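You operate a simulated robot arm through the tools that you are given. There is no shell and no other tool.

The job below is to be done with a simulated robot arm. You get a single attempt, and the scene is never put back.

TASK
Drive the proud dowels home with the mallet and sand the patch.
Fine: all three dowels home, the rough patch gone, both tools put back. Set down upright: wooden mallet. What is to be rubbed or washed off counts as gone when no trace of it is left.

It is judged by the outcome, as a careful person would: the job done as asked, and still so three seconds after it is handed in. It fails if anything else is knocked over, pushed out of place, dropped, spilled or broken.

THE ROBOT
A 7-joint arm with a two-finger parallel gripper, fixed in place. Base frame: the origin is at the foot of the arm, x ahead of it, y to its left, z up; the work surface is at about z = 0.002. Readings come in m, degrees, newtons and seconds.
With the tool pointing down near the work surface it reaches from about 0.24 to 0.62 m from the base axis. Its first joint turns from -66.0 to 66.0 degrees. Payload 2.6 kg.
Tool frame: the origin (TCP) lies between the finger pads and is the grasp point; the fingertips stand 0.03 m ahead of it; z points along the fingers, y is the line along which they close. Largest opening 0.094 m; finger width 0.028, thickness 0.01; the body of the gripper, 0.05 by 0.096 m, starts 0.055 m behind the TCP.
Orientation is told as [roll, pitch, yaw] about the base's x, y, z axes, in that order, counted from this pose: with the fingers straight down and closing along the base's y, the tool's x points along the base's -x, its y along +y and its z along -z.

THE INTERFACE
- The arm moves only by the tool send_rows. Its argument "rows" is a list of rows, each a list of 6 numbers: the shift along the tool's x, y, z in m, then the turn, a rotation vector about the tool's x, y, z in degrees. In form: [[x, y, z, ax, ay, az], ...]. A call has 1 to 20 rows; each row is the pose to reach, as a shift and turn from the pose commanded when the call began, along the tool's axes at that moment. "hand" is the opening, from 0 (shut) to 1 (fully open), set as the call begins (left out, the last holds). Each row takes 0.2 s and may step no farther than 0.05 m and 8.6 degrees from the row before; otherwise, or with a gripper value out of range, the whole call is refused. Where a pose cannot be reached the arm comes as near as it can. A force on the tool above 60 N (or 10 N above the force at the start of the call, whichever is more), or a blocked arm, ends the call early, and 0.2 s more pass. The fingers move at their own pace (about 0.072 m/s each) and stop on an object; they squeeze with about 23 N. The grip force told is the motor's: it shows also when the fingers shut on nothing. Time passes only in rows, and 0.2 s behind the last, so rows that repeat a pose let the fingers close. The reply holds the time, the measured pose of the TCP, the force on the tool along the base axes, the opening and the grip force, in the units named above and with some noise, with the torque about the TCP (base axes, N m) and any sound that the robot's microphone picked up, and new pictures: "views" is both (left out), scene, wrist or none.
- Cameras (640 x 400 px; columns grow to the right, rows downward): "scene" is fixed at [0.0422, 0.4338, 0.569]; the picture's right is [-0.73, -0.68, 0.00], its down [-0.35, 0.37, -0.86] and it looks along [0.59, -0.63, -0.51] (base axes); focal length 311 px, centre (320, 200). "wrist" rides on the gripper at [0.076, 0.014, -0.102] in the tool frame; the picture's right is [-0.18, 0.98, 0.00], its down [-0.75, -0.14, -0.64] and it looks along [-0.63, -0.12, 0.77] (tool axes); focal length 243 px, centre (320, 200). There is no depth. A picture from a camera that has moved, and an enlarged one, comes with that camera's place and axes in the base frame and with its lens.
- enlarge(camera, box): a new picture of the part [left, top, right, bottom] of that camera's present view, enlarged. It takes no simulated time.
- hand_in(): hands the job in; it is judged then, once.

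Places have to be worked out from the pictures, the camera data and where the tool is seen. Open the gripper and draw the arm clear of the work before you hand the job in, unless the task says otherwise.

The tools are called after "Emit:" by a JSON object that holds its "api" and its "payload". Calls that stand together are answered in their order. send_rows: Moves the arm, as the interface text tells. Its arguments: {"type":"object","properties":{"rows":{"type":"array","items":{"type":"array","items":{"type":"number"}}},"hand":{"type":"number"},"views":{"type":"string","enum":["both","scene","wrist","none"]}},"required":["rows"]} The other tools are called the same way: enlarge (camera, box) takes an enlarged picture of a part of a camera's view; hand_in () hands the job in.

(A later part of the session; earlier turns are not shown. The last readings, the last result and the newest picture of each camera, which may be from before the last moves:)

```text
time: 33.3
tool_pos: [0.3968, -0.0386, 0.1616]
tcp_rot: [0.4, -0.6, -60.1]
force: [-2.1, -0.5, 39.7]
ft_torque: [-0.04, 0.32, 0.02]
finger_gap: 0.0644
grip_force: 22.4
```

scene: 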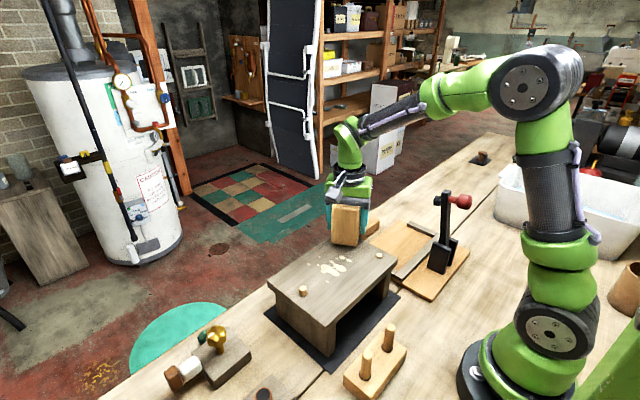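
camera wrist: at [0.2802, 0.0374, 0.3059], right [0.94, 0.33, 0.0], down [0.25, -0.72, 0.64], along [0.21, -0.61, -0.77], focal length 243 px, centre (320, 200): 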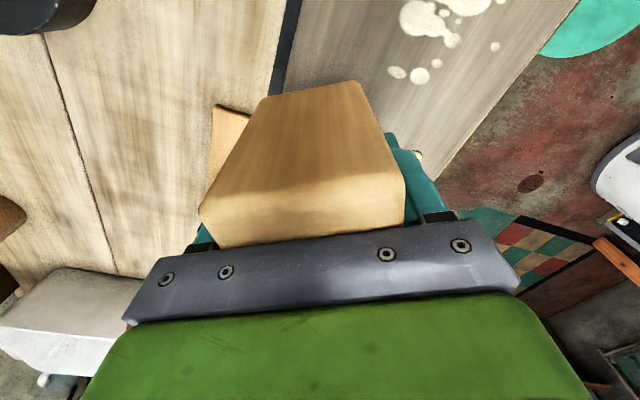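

C is firm at the same level as A (TCP z≈0.1616 at about 40 N), so C is home. I'll lift and move over dowel B at (0.351, 0.149).

Emit:
{"api": "send_rows", "payload": {"rows": [[0, 0, -0.01, 0, 0, 0], [0, 0, -0.03, 0, 0, 0], [0.01, 0.003, -0.045, 0, 0, 0], [0.045, 0.013, -0.045, 0, 0, 0], [0.085, 0.025, -0.045, 0, 0, 0], [0.125, 0.036, -0.045, 0, 0, 0], [0.16, 0.047, -0.045, 0, 0, 0], [0.18, 0.0525, -0.045, 0, 0, 0], [0.1854, 0.0541, -0.04, 0, 0, 0], [0.1854, 0.0541, -0.035, 0, 0, 0]], "views": "both"}}

Emit:
{"api": "enlarge", "payload": {"camera": "scene", "box": [240, 190, 380, 320]}}

```text
time: 35.5
tool_pos: [0.3495, 0.1511, 0.192]
tcp_rot: [0.0, -0.2, -60.0]
force: [-0.3, -0.3, -3.2]
ft_torque: [0.06, 0.01, 0.01]
finger_gap: 0.0644
grip_force: 22.5
camera wrist: at [0.3251, 0.2254, 0.2948], right [0.94, 0.33, 0.0], down [0.25, -0.72, 0.65], along [0.21, -0.61, -0.76], focal length 243 px, centre (320, 200)
```

scene: 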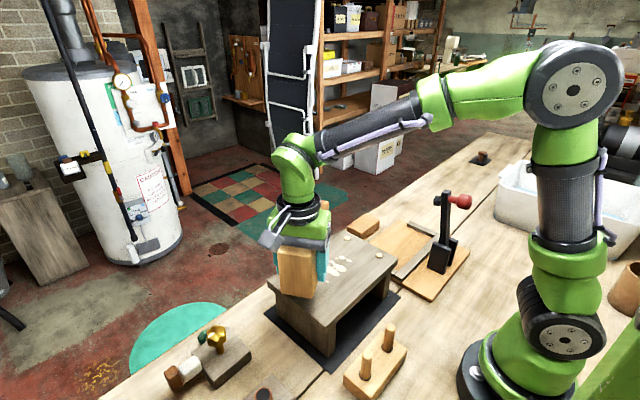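
wrist: 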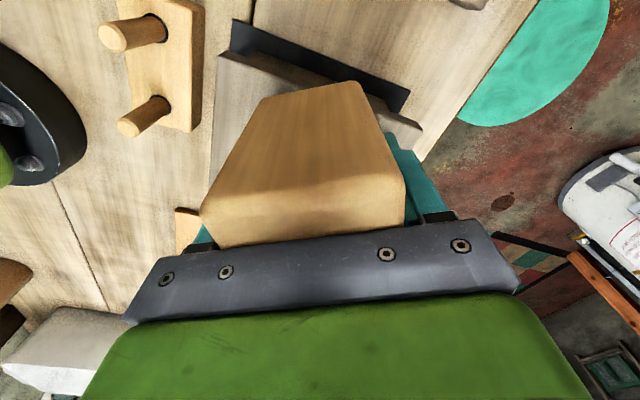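

```text
3.08 times, centred on (310, 255) of scene
camera zoom: at [0.0422, 0.4339, 0.569], right [-0.73, -0.68, 0.0], down [-0.35, 0.37, -0.86], along [0.59, -0.63, -0.51], focal length 958 px, centre (351, 31)
```

zoom: 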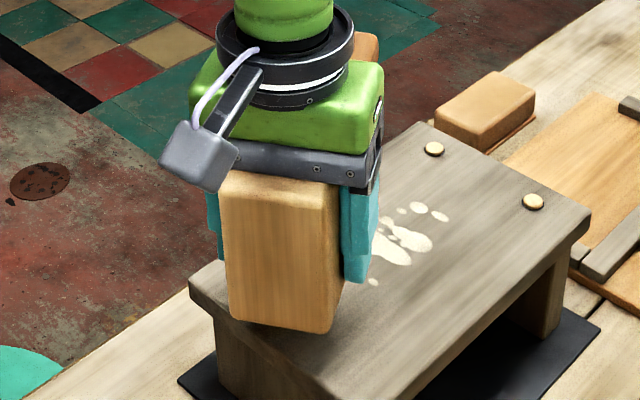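

A and C appear flush and alike from here, and the mallet is above B. I'll lower to contact and press B down in small steps.

Emit:
{"api": "send_rows", "payload": {"rows": [[-0.0025, 0, 0.01, 0, 0, 0], [-0.0025, 0, 0.017, 0, 0, 0], [-0.0025, 0, 0.02, 0, 0, 0], [-0.0025, 0, 0.022, 0, 0, 0], [-0.0025, 0, 0.024, 0, 0, 0], [-0.0025, 0, 0.025, 0, 0, 0]], "views": "none"}}

Emit:
{"api": "send_rows", "payload": {"rows": [[0, 0, 0.001, 0, 0, 0], [0, 0, 0.002, 0, 0, 0], [0, 0, 0.003, 0, 0, 0], [0, 0, 0.004, 0, 0, 0], [0, 0, 0.005, 0, 0, 0]], "views": "scene"}}

```text
time: 36.9
tool_pos: [0.3527, 0.147, 0.1689]
tcp_rot: [-0.1, -0.3, -60.0]
force: [-0.9, 0.9, 5.1]
ft_torque: [0.05, 0.13, 0.0]
finger_gap: 0.0644
grip_force: 23.3
```

```text
time: 38.1
tool_pos: [0.3518, 0.1479, 0.1631]
tcp_rot: [0.0, -0.3, -60.1]
force: [-0.1, -0.6, 13.3]
ft_torque: [0.07, 0.11, -0.01]
finger_gap: 0.0642
grip_force: 22.4
```

scene: 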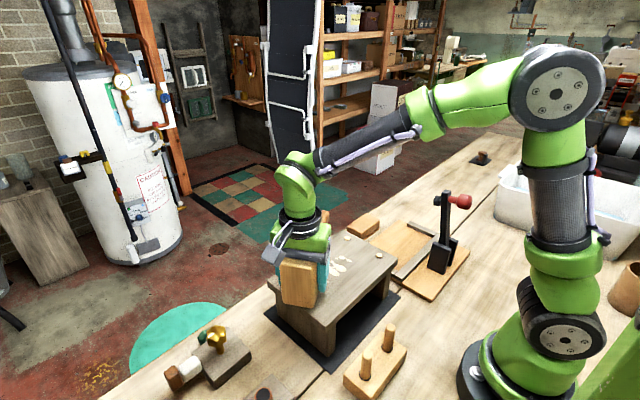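

B sinks the same way, and the TCP is now at 0.163. I'll press on until it bottoms at about 0.1615.

Emit:
{"api": "send_rows", "payload": {"rows": [[0, 0, 0.001, 0, 0, 0], [0, 0, 0.002, 0, 0, 0], [0, 0, 0.003, 0, 0, 0], [0, 0, 0.0035, 0, 0, 0], [0, 0, 0.0035, 0, 0, 0]], "views": "none"}}

Emit:
{"api": "send_rows", "payload": {"rows": [[0, 0, -0.002, 0, 0, 0], [0, 0, -0.01, 0, 0, 0], [0, 0, -0.03, 0, 0, 0], [0, 0, -0.055, 0, 0, 0], [-0.03, 0, -0.065, 0, 0, 0], [-0.07, -0.01, -0.065, 0, 0, 0], [-0.1, -0.02, -0.065, 0, 0, 0], [-0.1, -0.02, -0.065, 0, 0, 0]], "views": "both"}}

```text
time: 39.3
tool_pos: [0.3524, 0.1485, 0.1615]
tcp_rot: [0.3, -0.4, -60.2]
force: [-1.9, -1.1, 37.1]
ft_torque: [0.06, 0.25, 0.01]
finger_gap: 0.0643
grip_force: 23.4
```

```text
time: 41.1
tool_pos: [0.3844, 0.0513, 0.2246]
tcp_rot: [-0.1, -0.3, -60.1]
force: [-0.2, -0.5, -3.8]
ft_torque: [0.04, 0.04, -0.01]
finger_gap: 0.0642
grip_force: 22.6
camera wrist: at [0.359, 0.1264, 0.3269], right [0.94, 0.33, 0.0], down [0.25, -0.72, 0.65], along [0.21, -0.61, -0.76], focal length 243 px, centre (320, 200)
```

scene: 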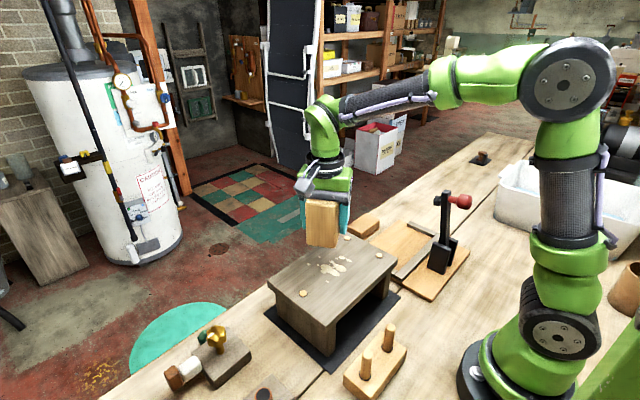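
wrist: 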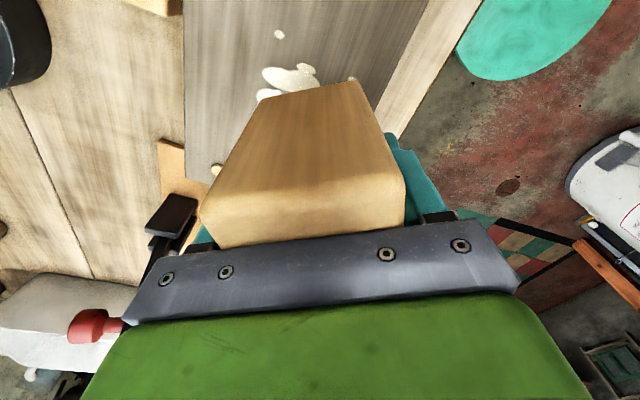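

I've lifted clear of B, so now I'll enlarge the three dowels to compare how they sit.

Emit:
{"api": "enlarge", "payload": {"camera": "scene", "box": [285, 275, 325, 305]}}

Emit:
{"api": "enlarge", "payload": {"camera": "scene", "box": [335, 225, 395, 262]}}

Emit:
{"api": "enlarge", "payload": {"camera": "scene", "box": [260, 225, 400, 345]}}

```text
13.33 times, centred on (305, 290) of scene
camera zoom: at [0.0422, 0.4338, 0.569], right [-0.73, -0.68, 0.0], down [-0.35, 0.37, -0.86], along [0.59, -0.63, -0.51], focal length 4151 px, centre (520, -1000)
```

zoom: 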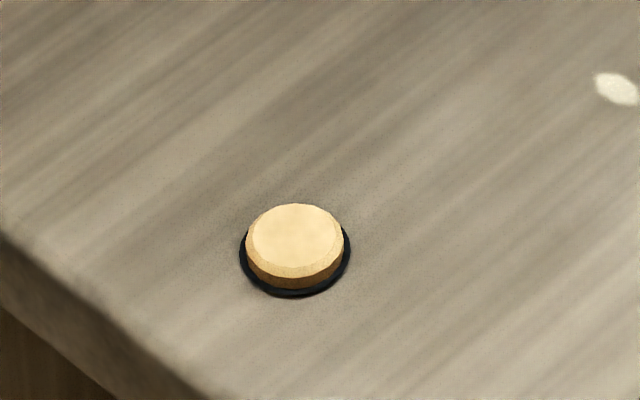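

```text
10.67 times, centred on (365, 244) of scene
camera zoom: at [0.0422, 0.4338, 0.569], right [-0.73, -0.68, 0.0], down [-0.35, 0.37, -0.86], along [0.59, -0.63, -0.51], focal length 3321 px, centre (-160, -264)
```

zoom: 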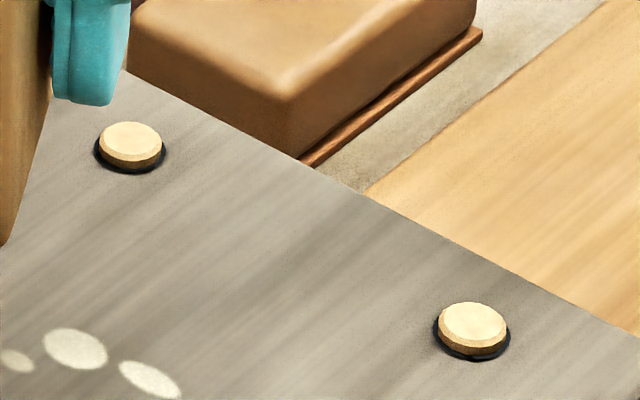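

```text
3.33 times, centred on (330, 285) of scene
camera zoom: at [0.0422, 0.4338, 0.569], right [-0.73, -0.68, 0.0], down [-0.35, 0.37, -0.86], along [0.59, -0.63, -0.51], focal length 1038 px, centre (287, -83)
```

zoom: 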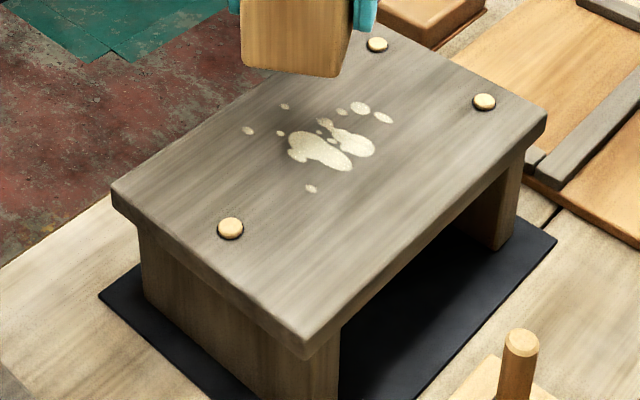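

All three dowels sit equally home. Now I return the mallet, carrying it high back to over the tray with yaw -90, aiming for the original spot at TCP (0.3605, -0.2276).

Emit:
{"api": "send_rows", "payload": {"rows": [[-0.01, -0.008, -0.02, 0, 0, 4], [-0.035, -0.025, -0.035, 0, 0, 8], [-0.065, -0.046, -0.035, 0, 0, 12], [-0.1, -0.07, -0.035, 0, 0, 16], [-0.135, -0.094, -0.035, 0, 0, 20], [-0.17, -0.118, -0.035, 0, 0, 24], [-0.2, -0.14, -0.035, 0, 0, 28], [-0.22, -0.154, -0.035, 0, 0, 30], [-0.2296, -0.1602, -0.035, 0, 0, 30], [-0.2296, -0.1602, -0.035, 0, 0, 30]], "views": "both"}}

```text
time: 43.3
tool_pos: [0.3588, -0.2285, 0.2624]
tcp_rot: [0.0, -0.3, -90.1]
force: [0.4, 0.1, -3.7]
ft_torque: [0.05, -0.01, 0.0]
finger_gap: 0.0646
grip_force: 22.6
camera wrist: at [0.3745, -0.151, 0.3641], right [0.98, -0.18, 0.0], down [-0.14, -0.75, 0.65], along [-0.12, -0.63, -0.76], focal length 243 px, centre (320, 200)
```

scene: 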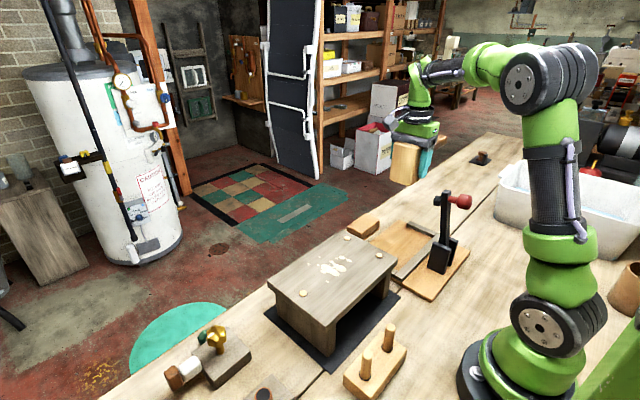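
wrist: 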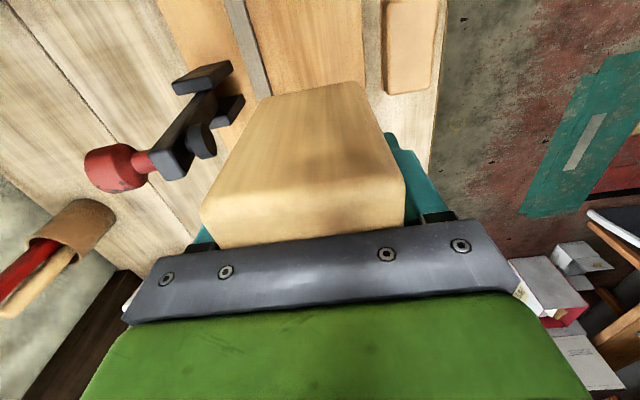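

I'm above the tray. I'll correct the small offsets and lower to just above contact.

Emit:
{"api": "send_rows", "payload": {"rows": [[0.001, 0.0015, 0.03, 0.3, 0, 0], [0.001, 0.0015, 0.06, 0.3, 0, 0], [0.001, 0.0015, 0.09, 0.3, 0, 0], [0.001, 0.0015, 0.12, 0.3, 0, 0], [0.001, 0.0015, 0.15, 0.3, 0, 0], [0.001, 0.0015, 0.175, 0.3, 0, 0], [0.001, 0.0015, 0.19, 0.3, 0, 0], [0.001, 0.0015, 0.198, 0.3, 0, 0], [0.001, 0.0015, 0.201, 0.3, 0, 0], [0.001, 0.0015, 0.201, 0.3, 0, 0]], "views": "scene"}}

Emit:
{"api": "enlarge", "payload": {"camera": "scene", "box": [340, 170, 480, 280]}}

```text
time: 45.5
tool_pos: [0.3612, -0.2269, 0.0598]
tcp_rot: [-0.4, -0.3, -90.0]
force: [0.5, -0.4, -3.7]
ft_torque: [0.05, -0.02, 0.0]
finger_gap: 0.0642
grip_force: 23.1
```

scene: 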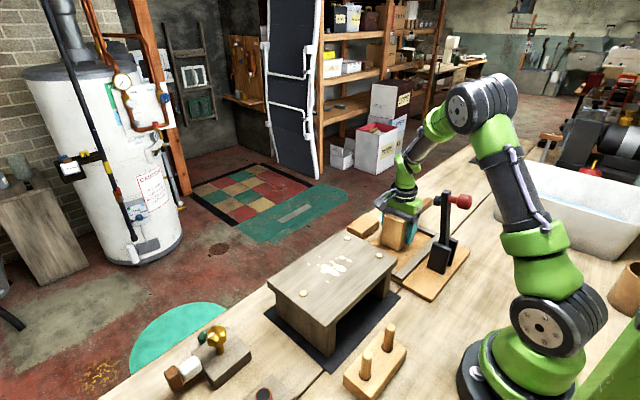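

```text
3.64 times, centred on (410, 225) of scene
camera zoom: at [0.0422, 0.4338, 0.569], right [-0.73, -0.68, 0.0], down [-0.35, 0.37, -0.86], along [0.59, -0.63, -0.51], focal length 1132 px, centre (-7, 109)
```

zoom: 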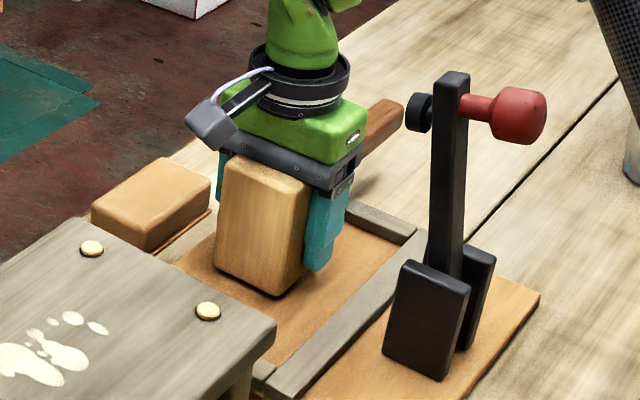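

The head's front corner lines up with its original picture position. I'll level the tool and creep down the last couple of millimetres to contact.

Emit:
{"api": "send_rows", "payload": {"rows": [[0, 0, 0.001, -0.4, 0.3, 0], [0, 0, 0.002, -0.4, 0.3, 0], [0, 0, 0.0025, -0.4, 0.3, 0], [0, 0, 0.0025, -0.4, 0.3, 0]], "views": "none"}}

```text
time: 46.5
tool_pos: [0.3618, -0.2271, 0.0571]
tcp_rot: [0.1, 0.1, -90.1]
force: [-0.2, 0.0, -3.3]
ft_torque: [0.05, 0.03, 0.01]
finger_gap: 0.0641
grip_force: 22.8
```

There's still no contact (force -3.3 N is just the mallet's weight), so I'll creep down a little more.

Emit:
{"api": "send_rows", "payload": {"rows": [[0, 0, 0.0005, 0, 0, 0], [0, 0, 0.001, 0, 0, 0], [0, 0, 0.001, 0, 0, 0]], "views": "none"}}

```text
time: 47.3
tool_pos: [0.3621, -0.2276, 0.0575]
tcp_rot: [0.2, 0.0, -90.1]
force: [-1.9, 5.3, 11.7]
ft_torque: [-0.11, 0.58, -0.19]
finger_gap: 0.064
grip_force: 22.6
```

The mallet is on the board, with about 15 N of contact. I'll open and check.

Emit:
{"api": "send_rows", "payload": {"rows": [[0, 0, -0.0005, 0, 0, 0], [0, 0, -0.0005, 0, 0, 0], [0, 0, -0.0005, 0, 0, 0], [0, 0, -0.002, 0, 0, 0], [0, 0, -0.004, 0, 0, 0]], "hand": 1, "views": "both"}}

Emit:
{"api": "enlarge", "payload": {"camera": "scene", "box": [340, 170, 480, 280]}}

```text
time: 48.5
tool_pos: [0.3618, -0.2285, 0.061]
tcp_rot: [0.1, 0.0, -90.0]
force: [-0.4, 0.5, 0.4]
ft_torque: [-0.02, -0.02, 0.0]
finger_gap: 0.0941
grip_force: 0.0
camera wrist: at [0.3759, -0.1508, 0.1633], right [0.98, -0.18, 0.0], down [-0.14, -0.75, 0.64], along [-0.12, -0.63, -0.77], focal length 243 px, centre (320, 200)
```

scene: 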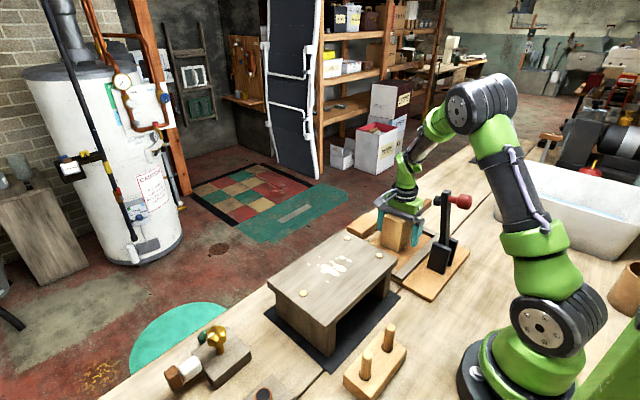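
wrist: 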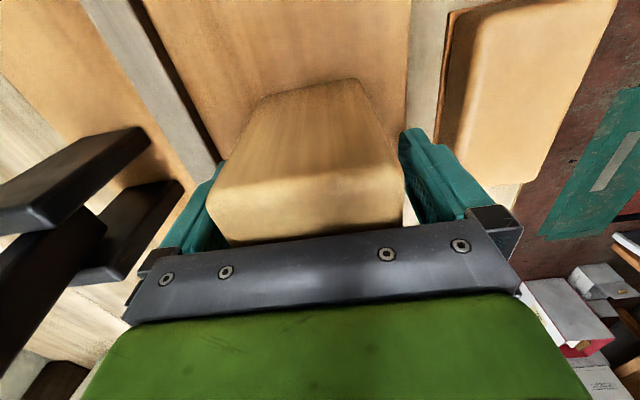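

```text
3.64 times, centred on (410, 225) of scene
camera zoom: at [0.0422, 0.4338, 0.569], right [-0.73, -0.68, 0.0], down [-0.35, 0.37, -0.86], along [0.59, -0.63, -0.51], focal length 1132 px, centre (-7, 109)
```

zoom: 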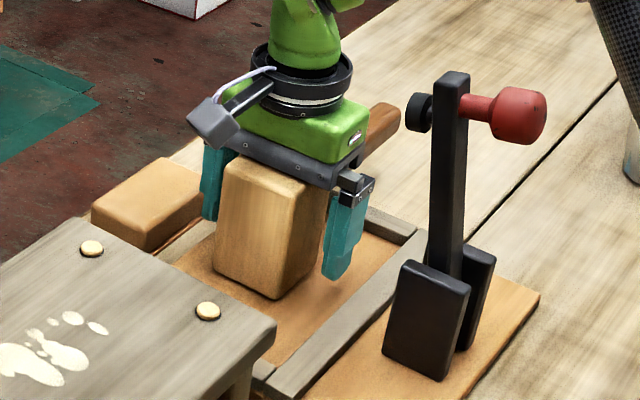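

The mallet is back in its original spot, upright on its face. I'll rise straight up and then shift over the sanding block near (0.466, -0.215) for a closer look.

Emit:
{"api": "send_rows", "payload": {"rows": [[0, 0, -0.02, 0, 0, 0], [0, 0, -0.05, 0, 0, 0], [0, 0, -0.09, 0, 0, 0], [0, 0, -0.13, 0, 0, 0], [0, 0, -0.16, 0, 0, 0], [0.005, 0.03, -0.17, 0, 0, 0], [0.01, 0.07, -0.17, 0, 0, 0], [0.0135, 0.1042, -0.17, 0, 0, 0], [0.0135, 0.1042, -0.17, 0, 0, 0]], "views": "both"}}

Emit:
{"api": "enlarge", "payload": {"camera": "wrist", "box": [180, 0, 500, 200]}}

Emit:
{"api": "enlarge", "payload": {"camera": "scene", "box": [330, 180, 450, 270]}}

```text
time: 50.5
tool_pos: [0.4669, -0.2129, 0.2313]
tcp_rot: [0.2, 0.0, -90.1]
force: [0.8, 0.3, -0.3]
ft_torque: [-0.02, -0.01, 0.01]
finger_gap: 0.0939
grip_force: 0.1
camera wrist: at [0.481, -0.1365, 0.3339], right [0.98, -0.19, 0.0], down [-0.14, -0.75, 0.64], along [-0.12, -0.63, -0.77], focal length 243 px, centre (320, 200)
```

scene: 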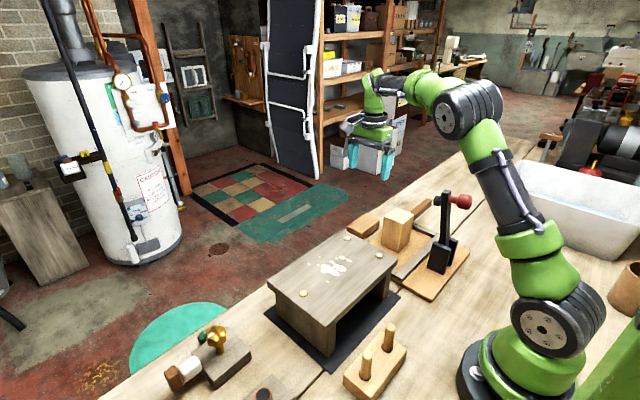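
wrist: 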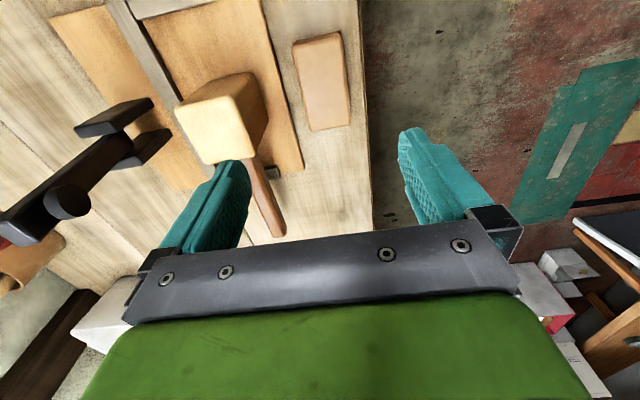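

```text
2.00 times, centred on (340, 100) of wrist
camera zoom: at [0.481, -0.1365, 0.3339], right [0.98, -0.19, 0.0], down [-0.14, -0.75, 0.64], along [-0.12, -0.63, -0.77], focal length 485 px, centre (280, 400)
```

zoom: 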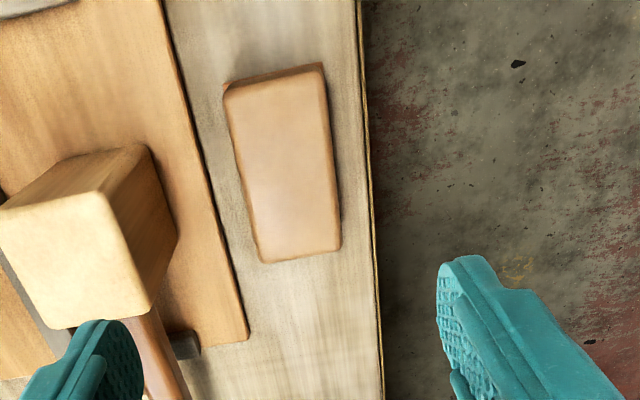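

```text
4.44 times, centred on (390, 225) of scene
camera zoom: at [0.0422, 0.4338, 0.569], right [-0.73, -0.68, 0.0], down [-0.35, 0.37, -0.86], along [0.59, -0.63, -0.51], focal length 1384 px, centre (9, 89)
```

zoom: 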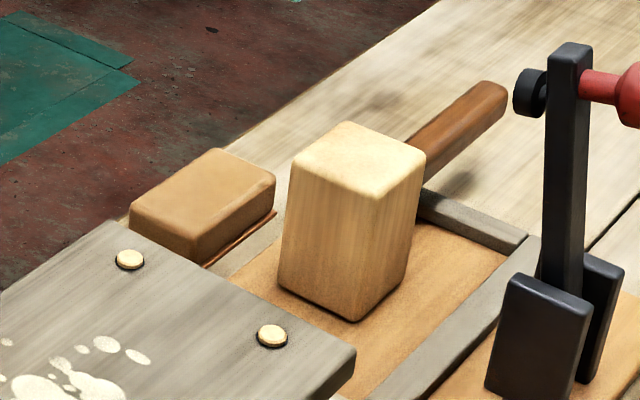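

The mallet stands properly. The sanding block spans x≈0.446 to 0.495 and y≈-0.169 to -0.261, close to the tray board's edge at x≈0.423. I'll narrow the opening to about 0.066 and descend partway over (0.4705, -0.2155).

Emit:
{"api": "send_rows", "payload": {"rows": [[-0.001, 0.002, 0.02, 0, 0, 0], [-0.0026, 0.0036, 0.05, 0, 0, 0], [-0.0026, 0.0036, 0.08, 0, 0, 0], [-0.0026, 0.0036, 0.11, 0, 0, 0], [-0.0026, 0.0036, 0.13, 0, 0, 0], [-0.0026, 0.0036, 0.13, 0, 0, 0]], "hand": 0.7, "views": "both"}}

Emit:
{"api": "enlarge", "payload": {"camera": "wrist", "box": [160, 0, 480, 250]}}

Emit:
{"api": "enlarge", "payload": {"camera": "scene", "box": [330, 150, 450, 250]}}

```text
time: 51.9
tool_pos: [0.4688, -0.2174, 0.102]
tcp_rot: [0.2, -0.1, -90.0]
force: [0.3, -0.7, -1.1]
ft_torque: [0.0, 0.02, -0.01]
finger_gap: 0.0656
grip_force: 0.0
camera wrist: at [0.4836, -0.1414, 0.205], right [0.98, -0.19, 0.0], down [-0.14, -0.75, 0.64], along [-0.12, -0.63, -0.77], focal length 243 px, centre (320, 200)
```

scene: 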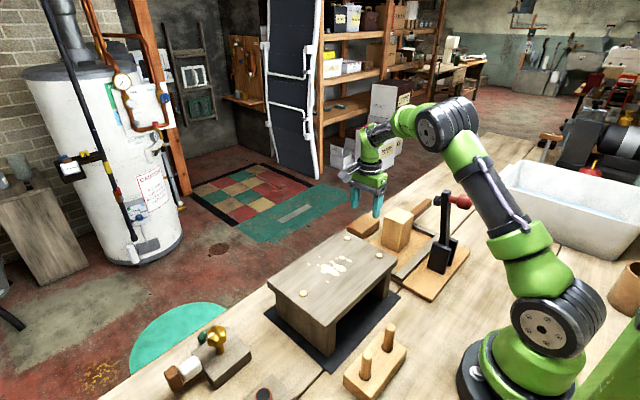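
wrist: 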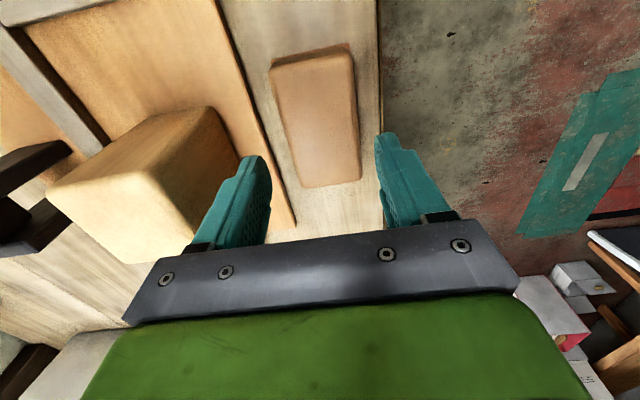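

```text
1.60 times, centred on (320, 125) of wrist
camera zoom: at [0.4836, -0.1414, 0.205], right [0.98, -0.19, 0.0], down [-0.14, -0.75, 0.64], along [-0.12, -0.63, -0.77], focal length 388 px, centre (320, 320)
```

zoom: 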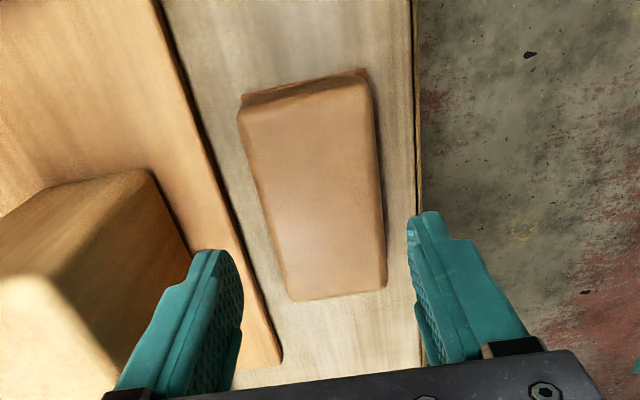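

```text
4.00 times, centred on (390, 200) of scene
camera zoom: at [0.0422, 0.4338, 0.569], right [-0.73, -0.68, 0.0], down [-0.35, 0.37, -0.86], along [0.59, -0.63, -0.51], focal length 1245 px, centre (40, 200)
```

zoom: 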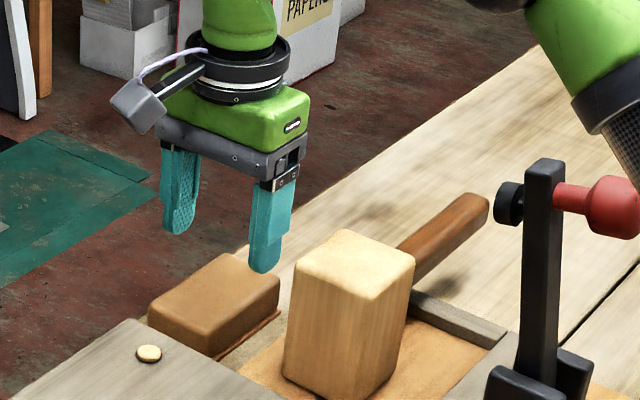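

The block's centre works out to (0.471, -0.214), and with a 0.062 opening the left finger should clear the board edge by several millimetres. I'll descend to TCP z≈0.045.

Emit:
{"api": "send_rows", "payload": {"rows": [[0.003, 0.001, 0.01, 0, 0, 0], [0.003, 0.001, 0.02, 0, 0, 0], [0.003, 0.001, 0.03, 0, 0, 0], [0.003, 0.001, 0.04, 0, 0, 0], [0.003, 0.001, 0.05, 0, 0, 0], [0.003, 0.001, 0.057, 0, 0, 0], [0.003, 0.001, 0.057, 0, 0, 0]], "hand": 0.66, "views": "both"}}

Emit:
{"api": "enlarge", "payload": {"camera": "wrist", "box": [160, 0, 480, 250]}}

Emit:
{"api": "enlarge", "payload": {"camera": "scene", "box": [330, 150, 450, 250]}}

```text
time: 53.5
tool_pos: [0.4704, -0.2146, 0.0453]
tcp_rot: [0.3, 0.0, -90.0]
force: [-0.9, 0.0, 0.5]
ft_torque: [0.03, 0.01, 0.0]
finger_gap: 0.062
grip_force: 0.0
camera wrist: at [0.485, -0.1378, 0.1473], right [0.98, -0.19, 0.0], down [-0.14, -0.75, 0.64], along [-0.12, -0.63, -0.77], focal length 243 px, centre (320, 200)
```

scene: 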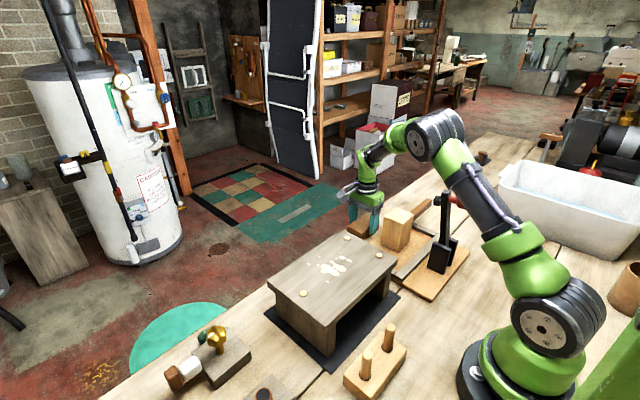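
wrist: 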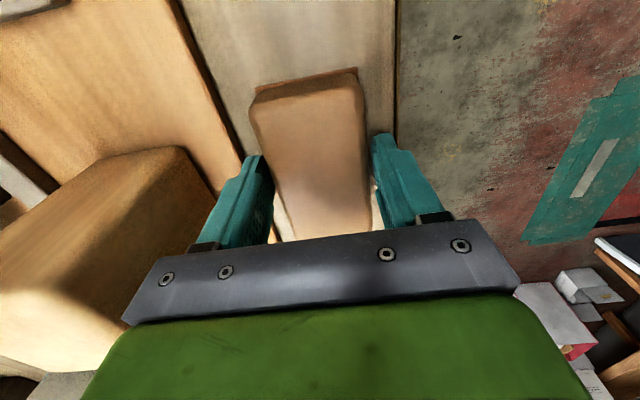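

```text
1.60 times, centred on (320, 125) of wrist
camera zoom: at [0.485, -0.1378, 0.1473], right [0.98, -0.19, 0.0], down [-0.14, -0.75, 0.64], along [-0.12, -0.63, -0.77], focal length 388 px, centre (320, 320)
```

zoom: 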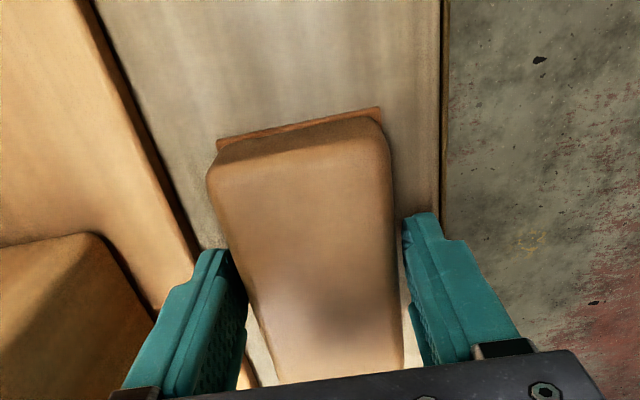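

```text
4.00 times, centred on (390, 200) of scene
camera zoom: at [0.0422, 0.4338, 0.569], right [-0.73, -0.68, 0.0], down [-0.35, 0.37, -0.86], along [0.59, -0.63, -0.51], focal length 1245 px, centre (40, 200)
```

zoom: 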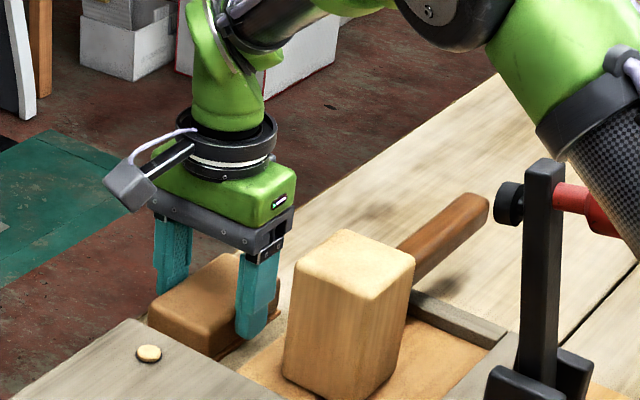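

The fingers straddle the block without touching anything. I'll close on it.

Emit:
{"api": "send_rows", "payload": {"rows": [[0, 0, 0, 0, 0, 0], [0, 0, 0, 0, 0, 0], [0, 0, 0, 0, 0, 0], [0, 0, 0, 0, 0, 0]], "hand": 0, "views": "scene"}}

```text
time: 54.5
tool_pos: [0.4705, -0.2139, 0.0451]
tcp_rot: [0.1, 0.0, -90.0]
force: [0.4, 0.6, -0.2]
ft_torque: [0.05, 0.03, 0.0]
finger_gap: 0.0573
grip_force: 23.1
```

scene: 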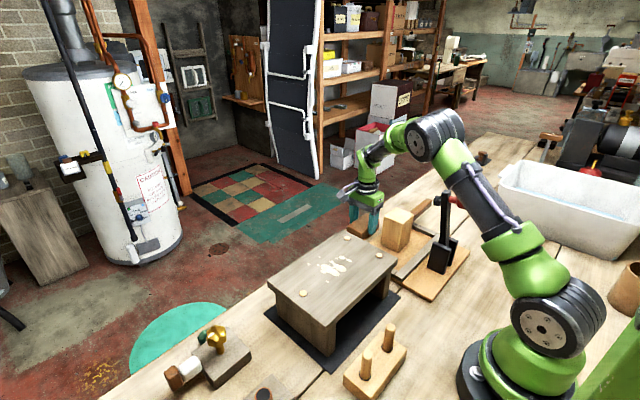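

The block is gripped, gap 0.0573, with return pose TCP (0.4705, -0.214, 0.045). I'll lift and check that it hangs level.

Emit:
{"api": "send_rows", "payload": {"rows": [[0, 0, -0.005, 0, 0, 0], [0, 0, -0.02, 0, 0, 0], [0, 0, -0.05, 0, 0, 0], [0, 0, -0.09, 0, 0, 0], [0, 0, -0.13, 0, 0, 0], [0, 0, -0.155, 0, 0, 0], [0, 0, -0.155, 0, 0, 0]], "views": "both"}}

Emit:
{"api": "enlarge", "payload": {"camera": "scene", "box": [310, 80, 450, 250]}}

Emit:
{"api": "enlarge", "payload": {"camera": "wrist", "box": [160, 0, 480, 250]}}

```text
time: 56.1
tool_pos: [0.4681, -0.2131, 0.199]
tcp_rot: [0.1, -0.1, -90.0]
force: [-0.4, 1.1, -0.8]
ft_torque: [0.04, 0.01, 0.01]
finger_gap: 0.0573
grip_force: 23.2
camera wrist: at [0.4837, -0.1366, 0.3014], right [0.98, -0.18, 0.0], down [-0.14, -0.75, 0.64], along [-0.12, -0.63, -0.77], focal length 243 px, centre (320, 200)
```

scene: 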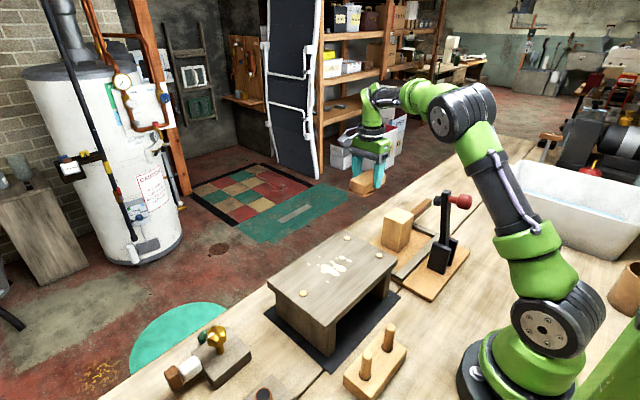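
wrist: 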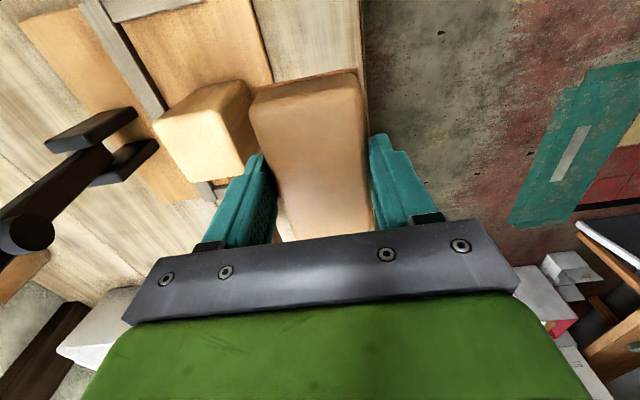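

```text
2.35 times, centred on (380, 165) of scene
camera zoom: at [0.0422, 0.4338, 0.569], right [-0.73, -0.68, 0.0], down [-0.35, 0.37, -0.86], along [0.59, -0.63, -0.51], focal length 732 px, centre (179, 282)
```

zoom: 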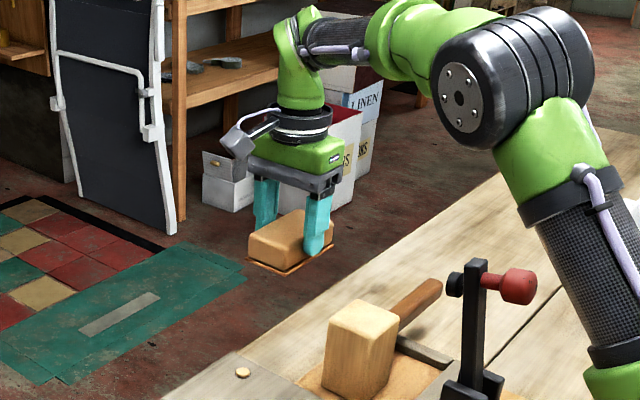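

```text
1.60 times, centred on (320, 125) of wrist
camera zoom: at [0.4837, -0.1366, 0.3014], right [0.98, -0.18, 0.0], down [-0.14, -0.75, 0.64], along [-0.12, -0.63, -0.77], focal length 388 px, centre (320, 320)
```

zoom: 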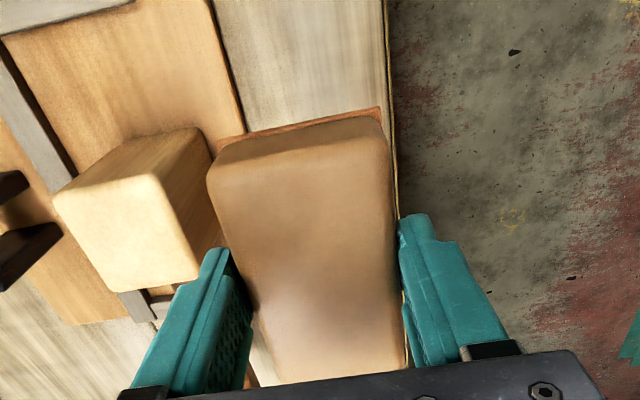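

The block hangs level with its abrasive sheet underneath. I'll carry it at height to above the patch centre (0.36, 0.055).

Emit:
{"api": "send_rows", "payload": {"rows": [[0.02, -0.008, -0.01, 0, 0, 0], [0.06, -0.024, -0.01, 0, 0, 0], [0.1, -0.04, -0.01, 0, 0, 0], [0.14, -0.057, -0.01, 0, 0, 0], [0.18, -0.073, -0.01, 0, 0, 0], [0.22, -0.09, -0.01, 0, 0, 0], [0.25, -0.102, -0.01, 0, 0, 0], [0.2692, -0.1105, -0.005, 0, 0, 0], [0.2692, -0.1105, 0.005, 0, 0, 0]], "views": "both"}}

Emit:
{"api": "enlarge", "payload": {"camera": "scene", "box": [250, 180, 410, 310]}}

```text
time: 58.1
tool_pos: [0.3603, 0.0544, 0.1946]
tcp_rot: [0.1, 0.0, -89.8]
force: [-0.2, -0.2, -2.0]
ft_torque: [0.02, 0.04, -0.01]
finger_gap: 0.0574
grip_force: 22.7
camera wrist: at [0.3748, 0.1325, 0.2975], right [0.98, -0.18, 0.0], down [-0.14, -0.75, 0.64], along [-0.12, -0.63, -0.77], focal length 243 px, centre (320, 200)
```

scene: 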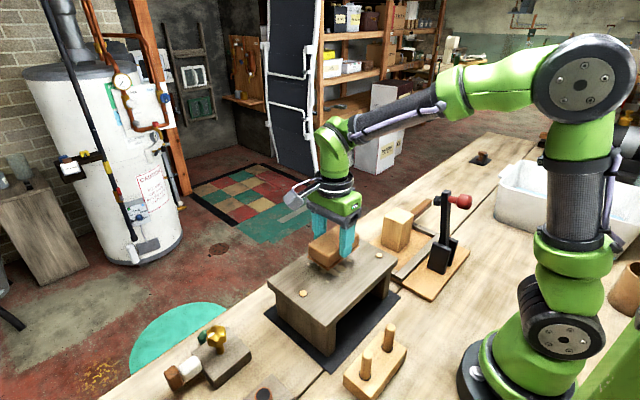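
wrist: 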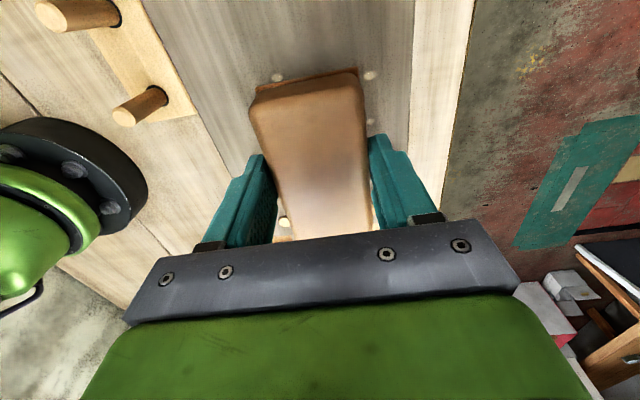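

```text
3.08 times, centred on (330, 245) of scene
camera zoom: at [0.0421, 0.4339, 0.569], right [-0.73, -0.68, 0.0], down [-0.35, 0.37, -0.86], along [0.59, -0.63, -0.51], focal length 958 px, centre (289, 62)
```

zoom: 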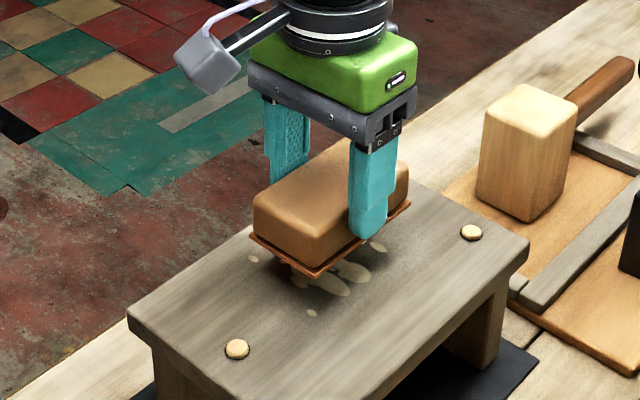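

The block hovers over the patch, and the spots' positions match my estimate (x 0.325 to 0.405, y 0.012 to 0.10). I'll lower to contact.

Emit:
{"api": "send_rows", "payload": {"rows": [[0, 0, 0.015, 0, 0, 0], [0, 0, 0.022, 0, 0, 0], [0, 0, 0.026, 0, 0, 0], [0, 0, 0.028, 0, 0, 0], [0, 0, 0.029, 0, 0, 0], [0, 0, 0.03, 0, 0, 0]], "views": "none"}}

Emit:
{"api": "send_rows", "payload": {"rows": [[0, 0, 0.001, 0, 0, 0], [0, 0, 0.002, 0, 0, 0], [0, 0, 0.002, 0, 0, 0]], "views": "none"}}

```text
time: 59.5
tool_pos: [0.3594, 0.0542, 0.1633]
tcp_rot: [0.1, 0.0, -90.0]
force: [0.5, -0.8, -1.7]
ft_torque: [0.0, -0.02, 0.03]
finger_gap: 0.0577
grip_force: 22.9
```

```text
time: 60.3
tool_pos: [0.3587, 0.0558, 0.1607]
tcp_rot: [0.2, 0.0, -90.1]
force: [-0.6, 0.8, -0.9]
ft_torque: [0.02, -0.02, -0.01]
finger_gap: 0.0576
grip_force: 23.1
```

No contact yet at TCP z≈0.161, so I'll creep lower.

Emit:
{"api": "send_rows", "payload": {"rows": [[0, 0, 0.001, 0, 0, 0], [0, 0, 0.002, 0, 0, 0], [0, 0, 0.002, 0, 0, 0]], "views": "none"}}

Emit:
{"api": "send_rows", "payload": {"rows": [[0, 0, 0.001, 0, 0, 0], [0, 0, 0.002, 0, 0, 0], [0, 0, 0.002, 0, 0, 0]], "views": "scene"}}

```text
time: 61.1
tool_pos: [0.3587, 0.0561, 0.1594]
tcp_rot: [0.0, 0.0, -90.0]
force: [0.0, -0.2, -0.6]
ft_torque: [0.01, 0.02, 0.03]
finger_gap: 0.0575
grip_force: 22.8
```

```text
time: 61.9
tool_pos: [0.3589, 0.0561, 0.1586]
tcp_rot: [0.1, 0.1, -90.2]
force: [-7.3, -1.8, 17.4]
ft_torque: [-0.25, 0.49, -0.07]
finger_gap: 0.0574
grip_force: 23.1
```

scene: 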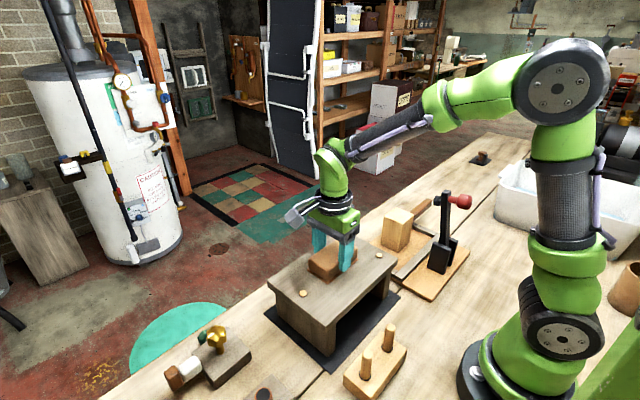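

Contact is about 18 N at TCP z≈0.159. I'll ease the press slightly and begin sanding strokes along x over the patch.

Emit:
{"api": "send_rows", "payload": {"rows": [[0, -0.01, -0.0004, 0, 0, 0], [0, -0.025, -0.0004, 0, 0, 0], [0, -0.04, -0.0004, 0, 0, 0], [0, -0.045, -0.0004, 0, 0, 0], [0, -0.03, -0.0004, 0, 0, 0], [0, -0.015, -0.0004, 0, 0, 0], [0, 0, -0.0004, 0, 0, 0], [0, 0.015, -0.0004, 0, 0, 0], [0, 0.03, -0.0004, 0, 0, 0], [0, 0.045, -0.0004, 0, 0, 0], [0, 0.03, -0.0004, 0, 0, 0], [0, 0.015, -0.0004, 0, 0, 0], [0, 0, -0.0004, 0, 0, 0]], "views": "both"}}

Emit:
{"api": "enlarge", "payload": {"camera": "scene", "box": [250, 200, 410, 320]}}

```text
time: 64.7
tool_pos: [0.3617, 0.0557, 0.1578]
tcp_rot: [0.4, 0.0, -90.0]
force: [8.2, -0.9, 15.9]
ft_torque: [0.12, 0.02, -0.05]
finger_gap: 0.0572
grip_force: 22.6
camera wrist: at [0.3746, 0.1325, 0.2607], right [0.98, -0.19, 0.01], down [-0.15, -0.75, 0.64], along [-0.11, -0.63, -0.77], focal length 243 px, centre (320, 200)
```

scene: 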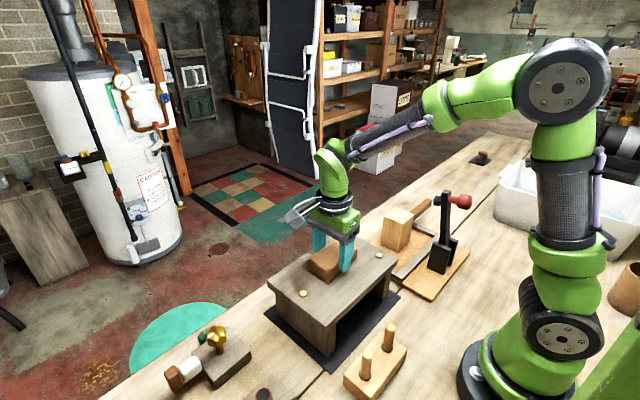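
wrist: 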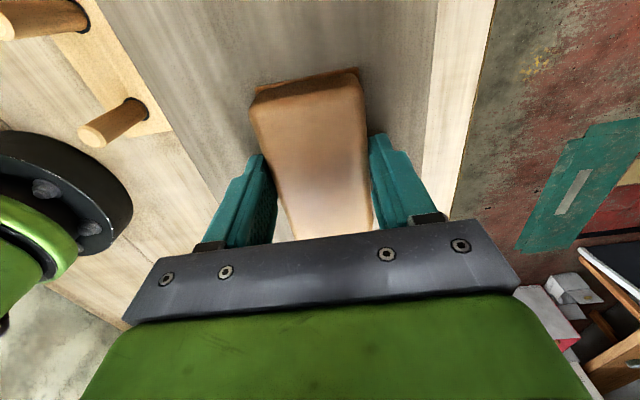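

```text
3.33 times, centred on (330, 260) of scene
camera zoom: at [0.0421, 0.4338, 0.569], right [-0.73, -0.68, 0.0], down [-0.35, 0.37, -0.86], along [0.59, -0.63, -0.51], focal length 1038 px, centre (287, 0)
```

zoom: 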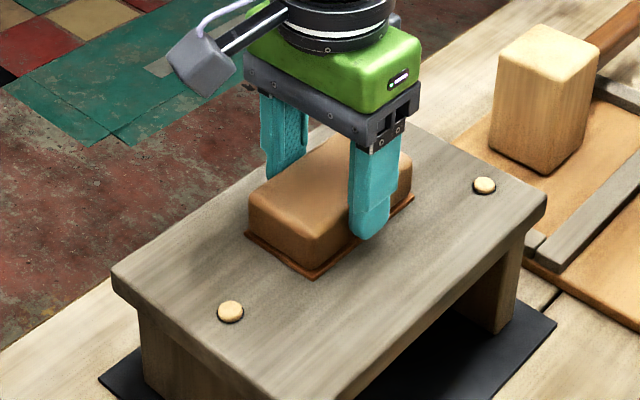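

The visible spots are already gone around the block. For thoroughness I'll do another set of strokes shifted ±12 mm in y so the block's edges cover the whole patch.

Emit:
{"api": "send_rows", "payload": {"rows": [[0.006, -0.01, 0, 0, 0, 0], [0.012, -0.025, 0, 0, 0, 0], [0.012, -0.04, 0, 0, 0, 0], [0.012, -0.025, 0, 0, 0, 0], [0.012, -0.01, 0, 0, 0, 0], [0.012, 0.01, 0, 0, 0, 0], [0.012, 0.025, 0, 0, 0, 0], [0.012, 0.042, 0, 0, 0, 0], [0, 0.042, 0, 0, 0, 0], [-0.012, 0.042, 0, 0, 0, 0], [-0.012, 0.025, 0, 0, 0, 0], [-0.012, 0.01, 0, 0, 0, 0], [-0.012, -0.01, 0, 0, 0, 0], [-0.012, -0.025, 0, 0, 0, 0], [-0.012, -0.04, 0, 0, 0, 0], [-0.006, -0.025, 0, 0, 0, 0], [0, -0.01, 0, 0, 0, 0], [0, 0, 0, 0, 0, 0]], "views": "scene"}}

```text
time: 68.5
tool_pos: [0.3603, 0.0556, 0.1589]
tcp_rot: [0.0, 0.0, -90.0]
force: [-0.8, 0.8, -1.2]
ft_torque: [0.01, -0.02, 0.0]
finger_gap: 0.0573
grip_force: 23.2
```

scene: 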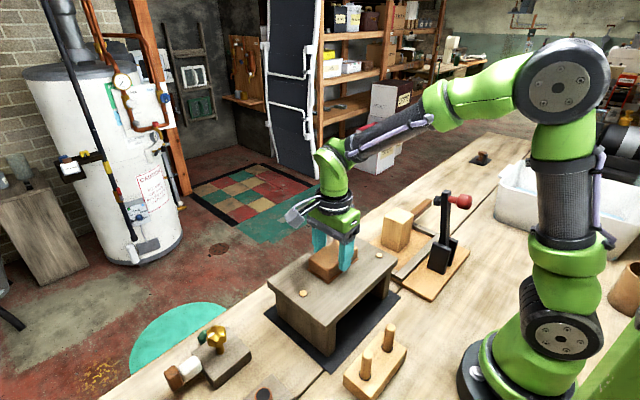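

The reading now shows no press, meaning the block is just skimming. I'll lift and shift toward -y to inspect the surface.

Emit:
{"api": "send_rows", "payload": {"rows": [[0, 0, -0.01, 0, 0, 0], [0, 0, -0.03, 0, 0, 0], [0, 0, -0.06, 0, 0, 0], [-0.04, 0.01, -0.08, 0, 0, 0], [-0.08, 0.02, -0.09, 0, 0, 0], [-0.1, 0.03, -0.09, 0, 0, 0], [-0.1, 0.03, -0.09, 0, 0, 0]], "views": "both"}}

Emit:
{"api": "enlarge", "payload": {"camera": "scene", "box": [290, 230, 390, 300]}}

Emit:
{"api": "enlarge", "payload": {"camera": "scene", "box": [250, 160, 410, 290]}}

```text
time: 70.1
tool_pos: [0.3885, -0.0453, 0.2481]
tcp_rot: [0.1, 0.0, -90.0]
force: [-0.2, 0.2, -1.5]
ft_torque: [0.0, 0.0, -0.01]
finger_gap: 0.0577
grip_force: 22.6
camera wrist: at [0.4033, 0.0316, 0.351], right [0.98, -0.18, 0.0], down [-0.14, -0.75, 0.64], along [-0.12, -0.63, -0.77], focal length 243 px, centre (320, 200)
```

scene: 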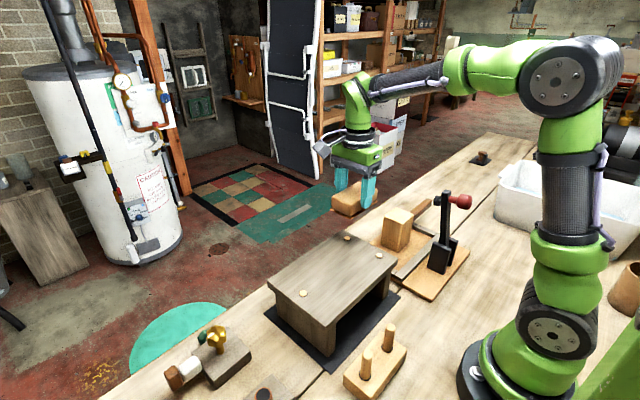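
wrist: 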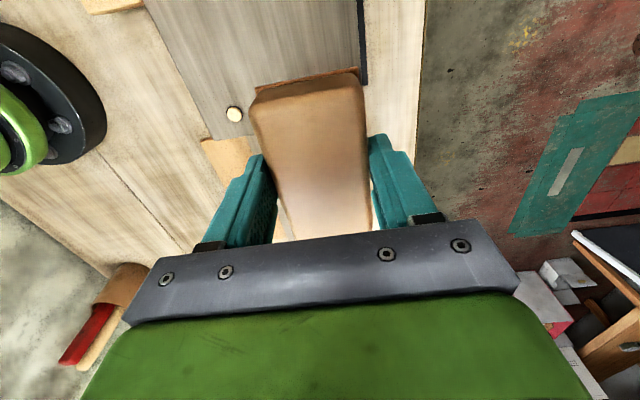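

```text
5.71 times, centred on (340, 265) of scene
camera zoom: at [0.0422, 0.4338, 0.569], right [-0.73, -0.68, 0.0], down [-0.35, 0.37, -0.86], along [0.59, -0.63, -0.51], focal length 1779 px, centre (206, -171)
```

zoom: 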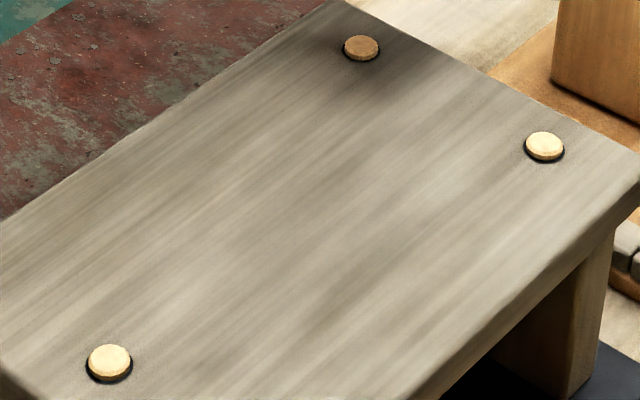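

```text
3.08 times, centred on (330, 225) of scene
camera zoom: at [0.0422, 0.4338, 0.569], right [-0.73, -0.68, 0.0], down [-0.35, 0.37, -0.86], along [0.59, -0.63, -0.51], focal length 958 px, centre (289, 123)
```

zoom: 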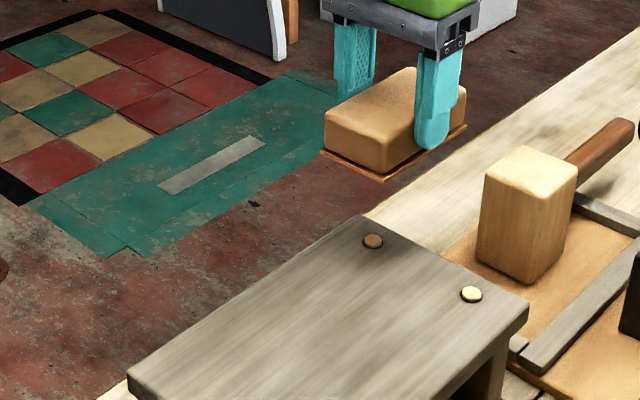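

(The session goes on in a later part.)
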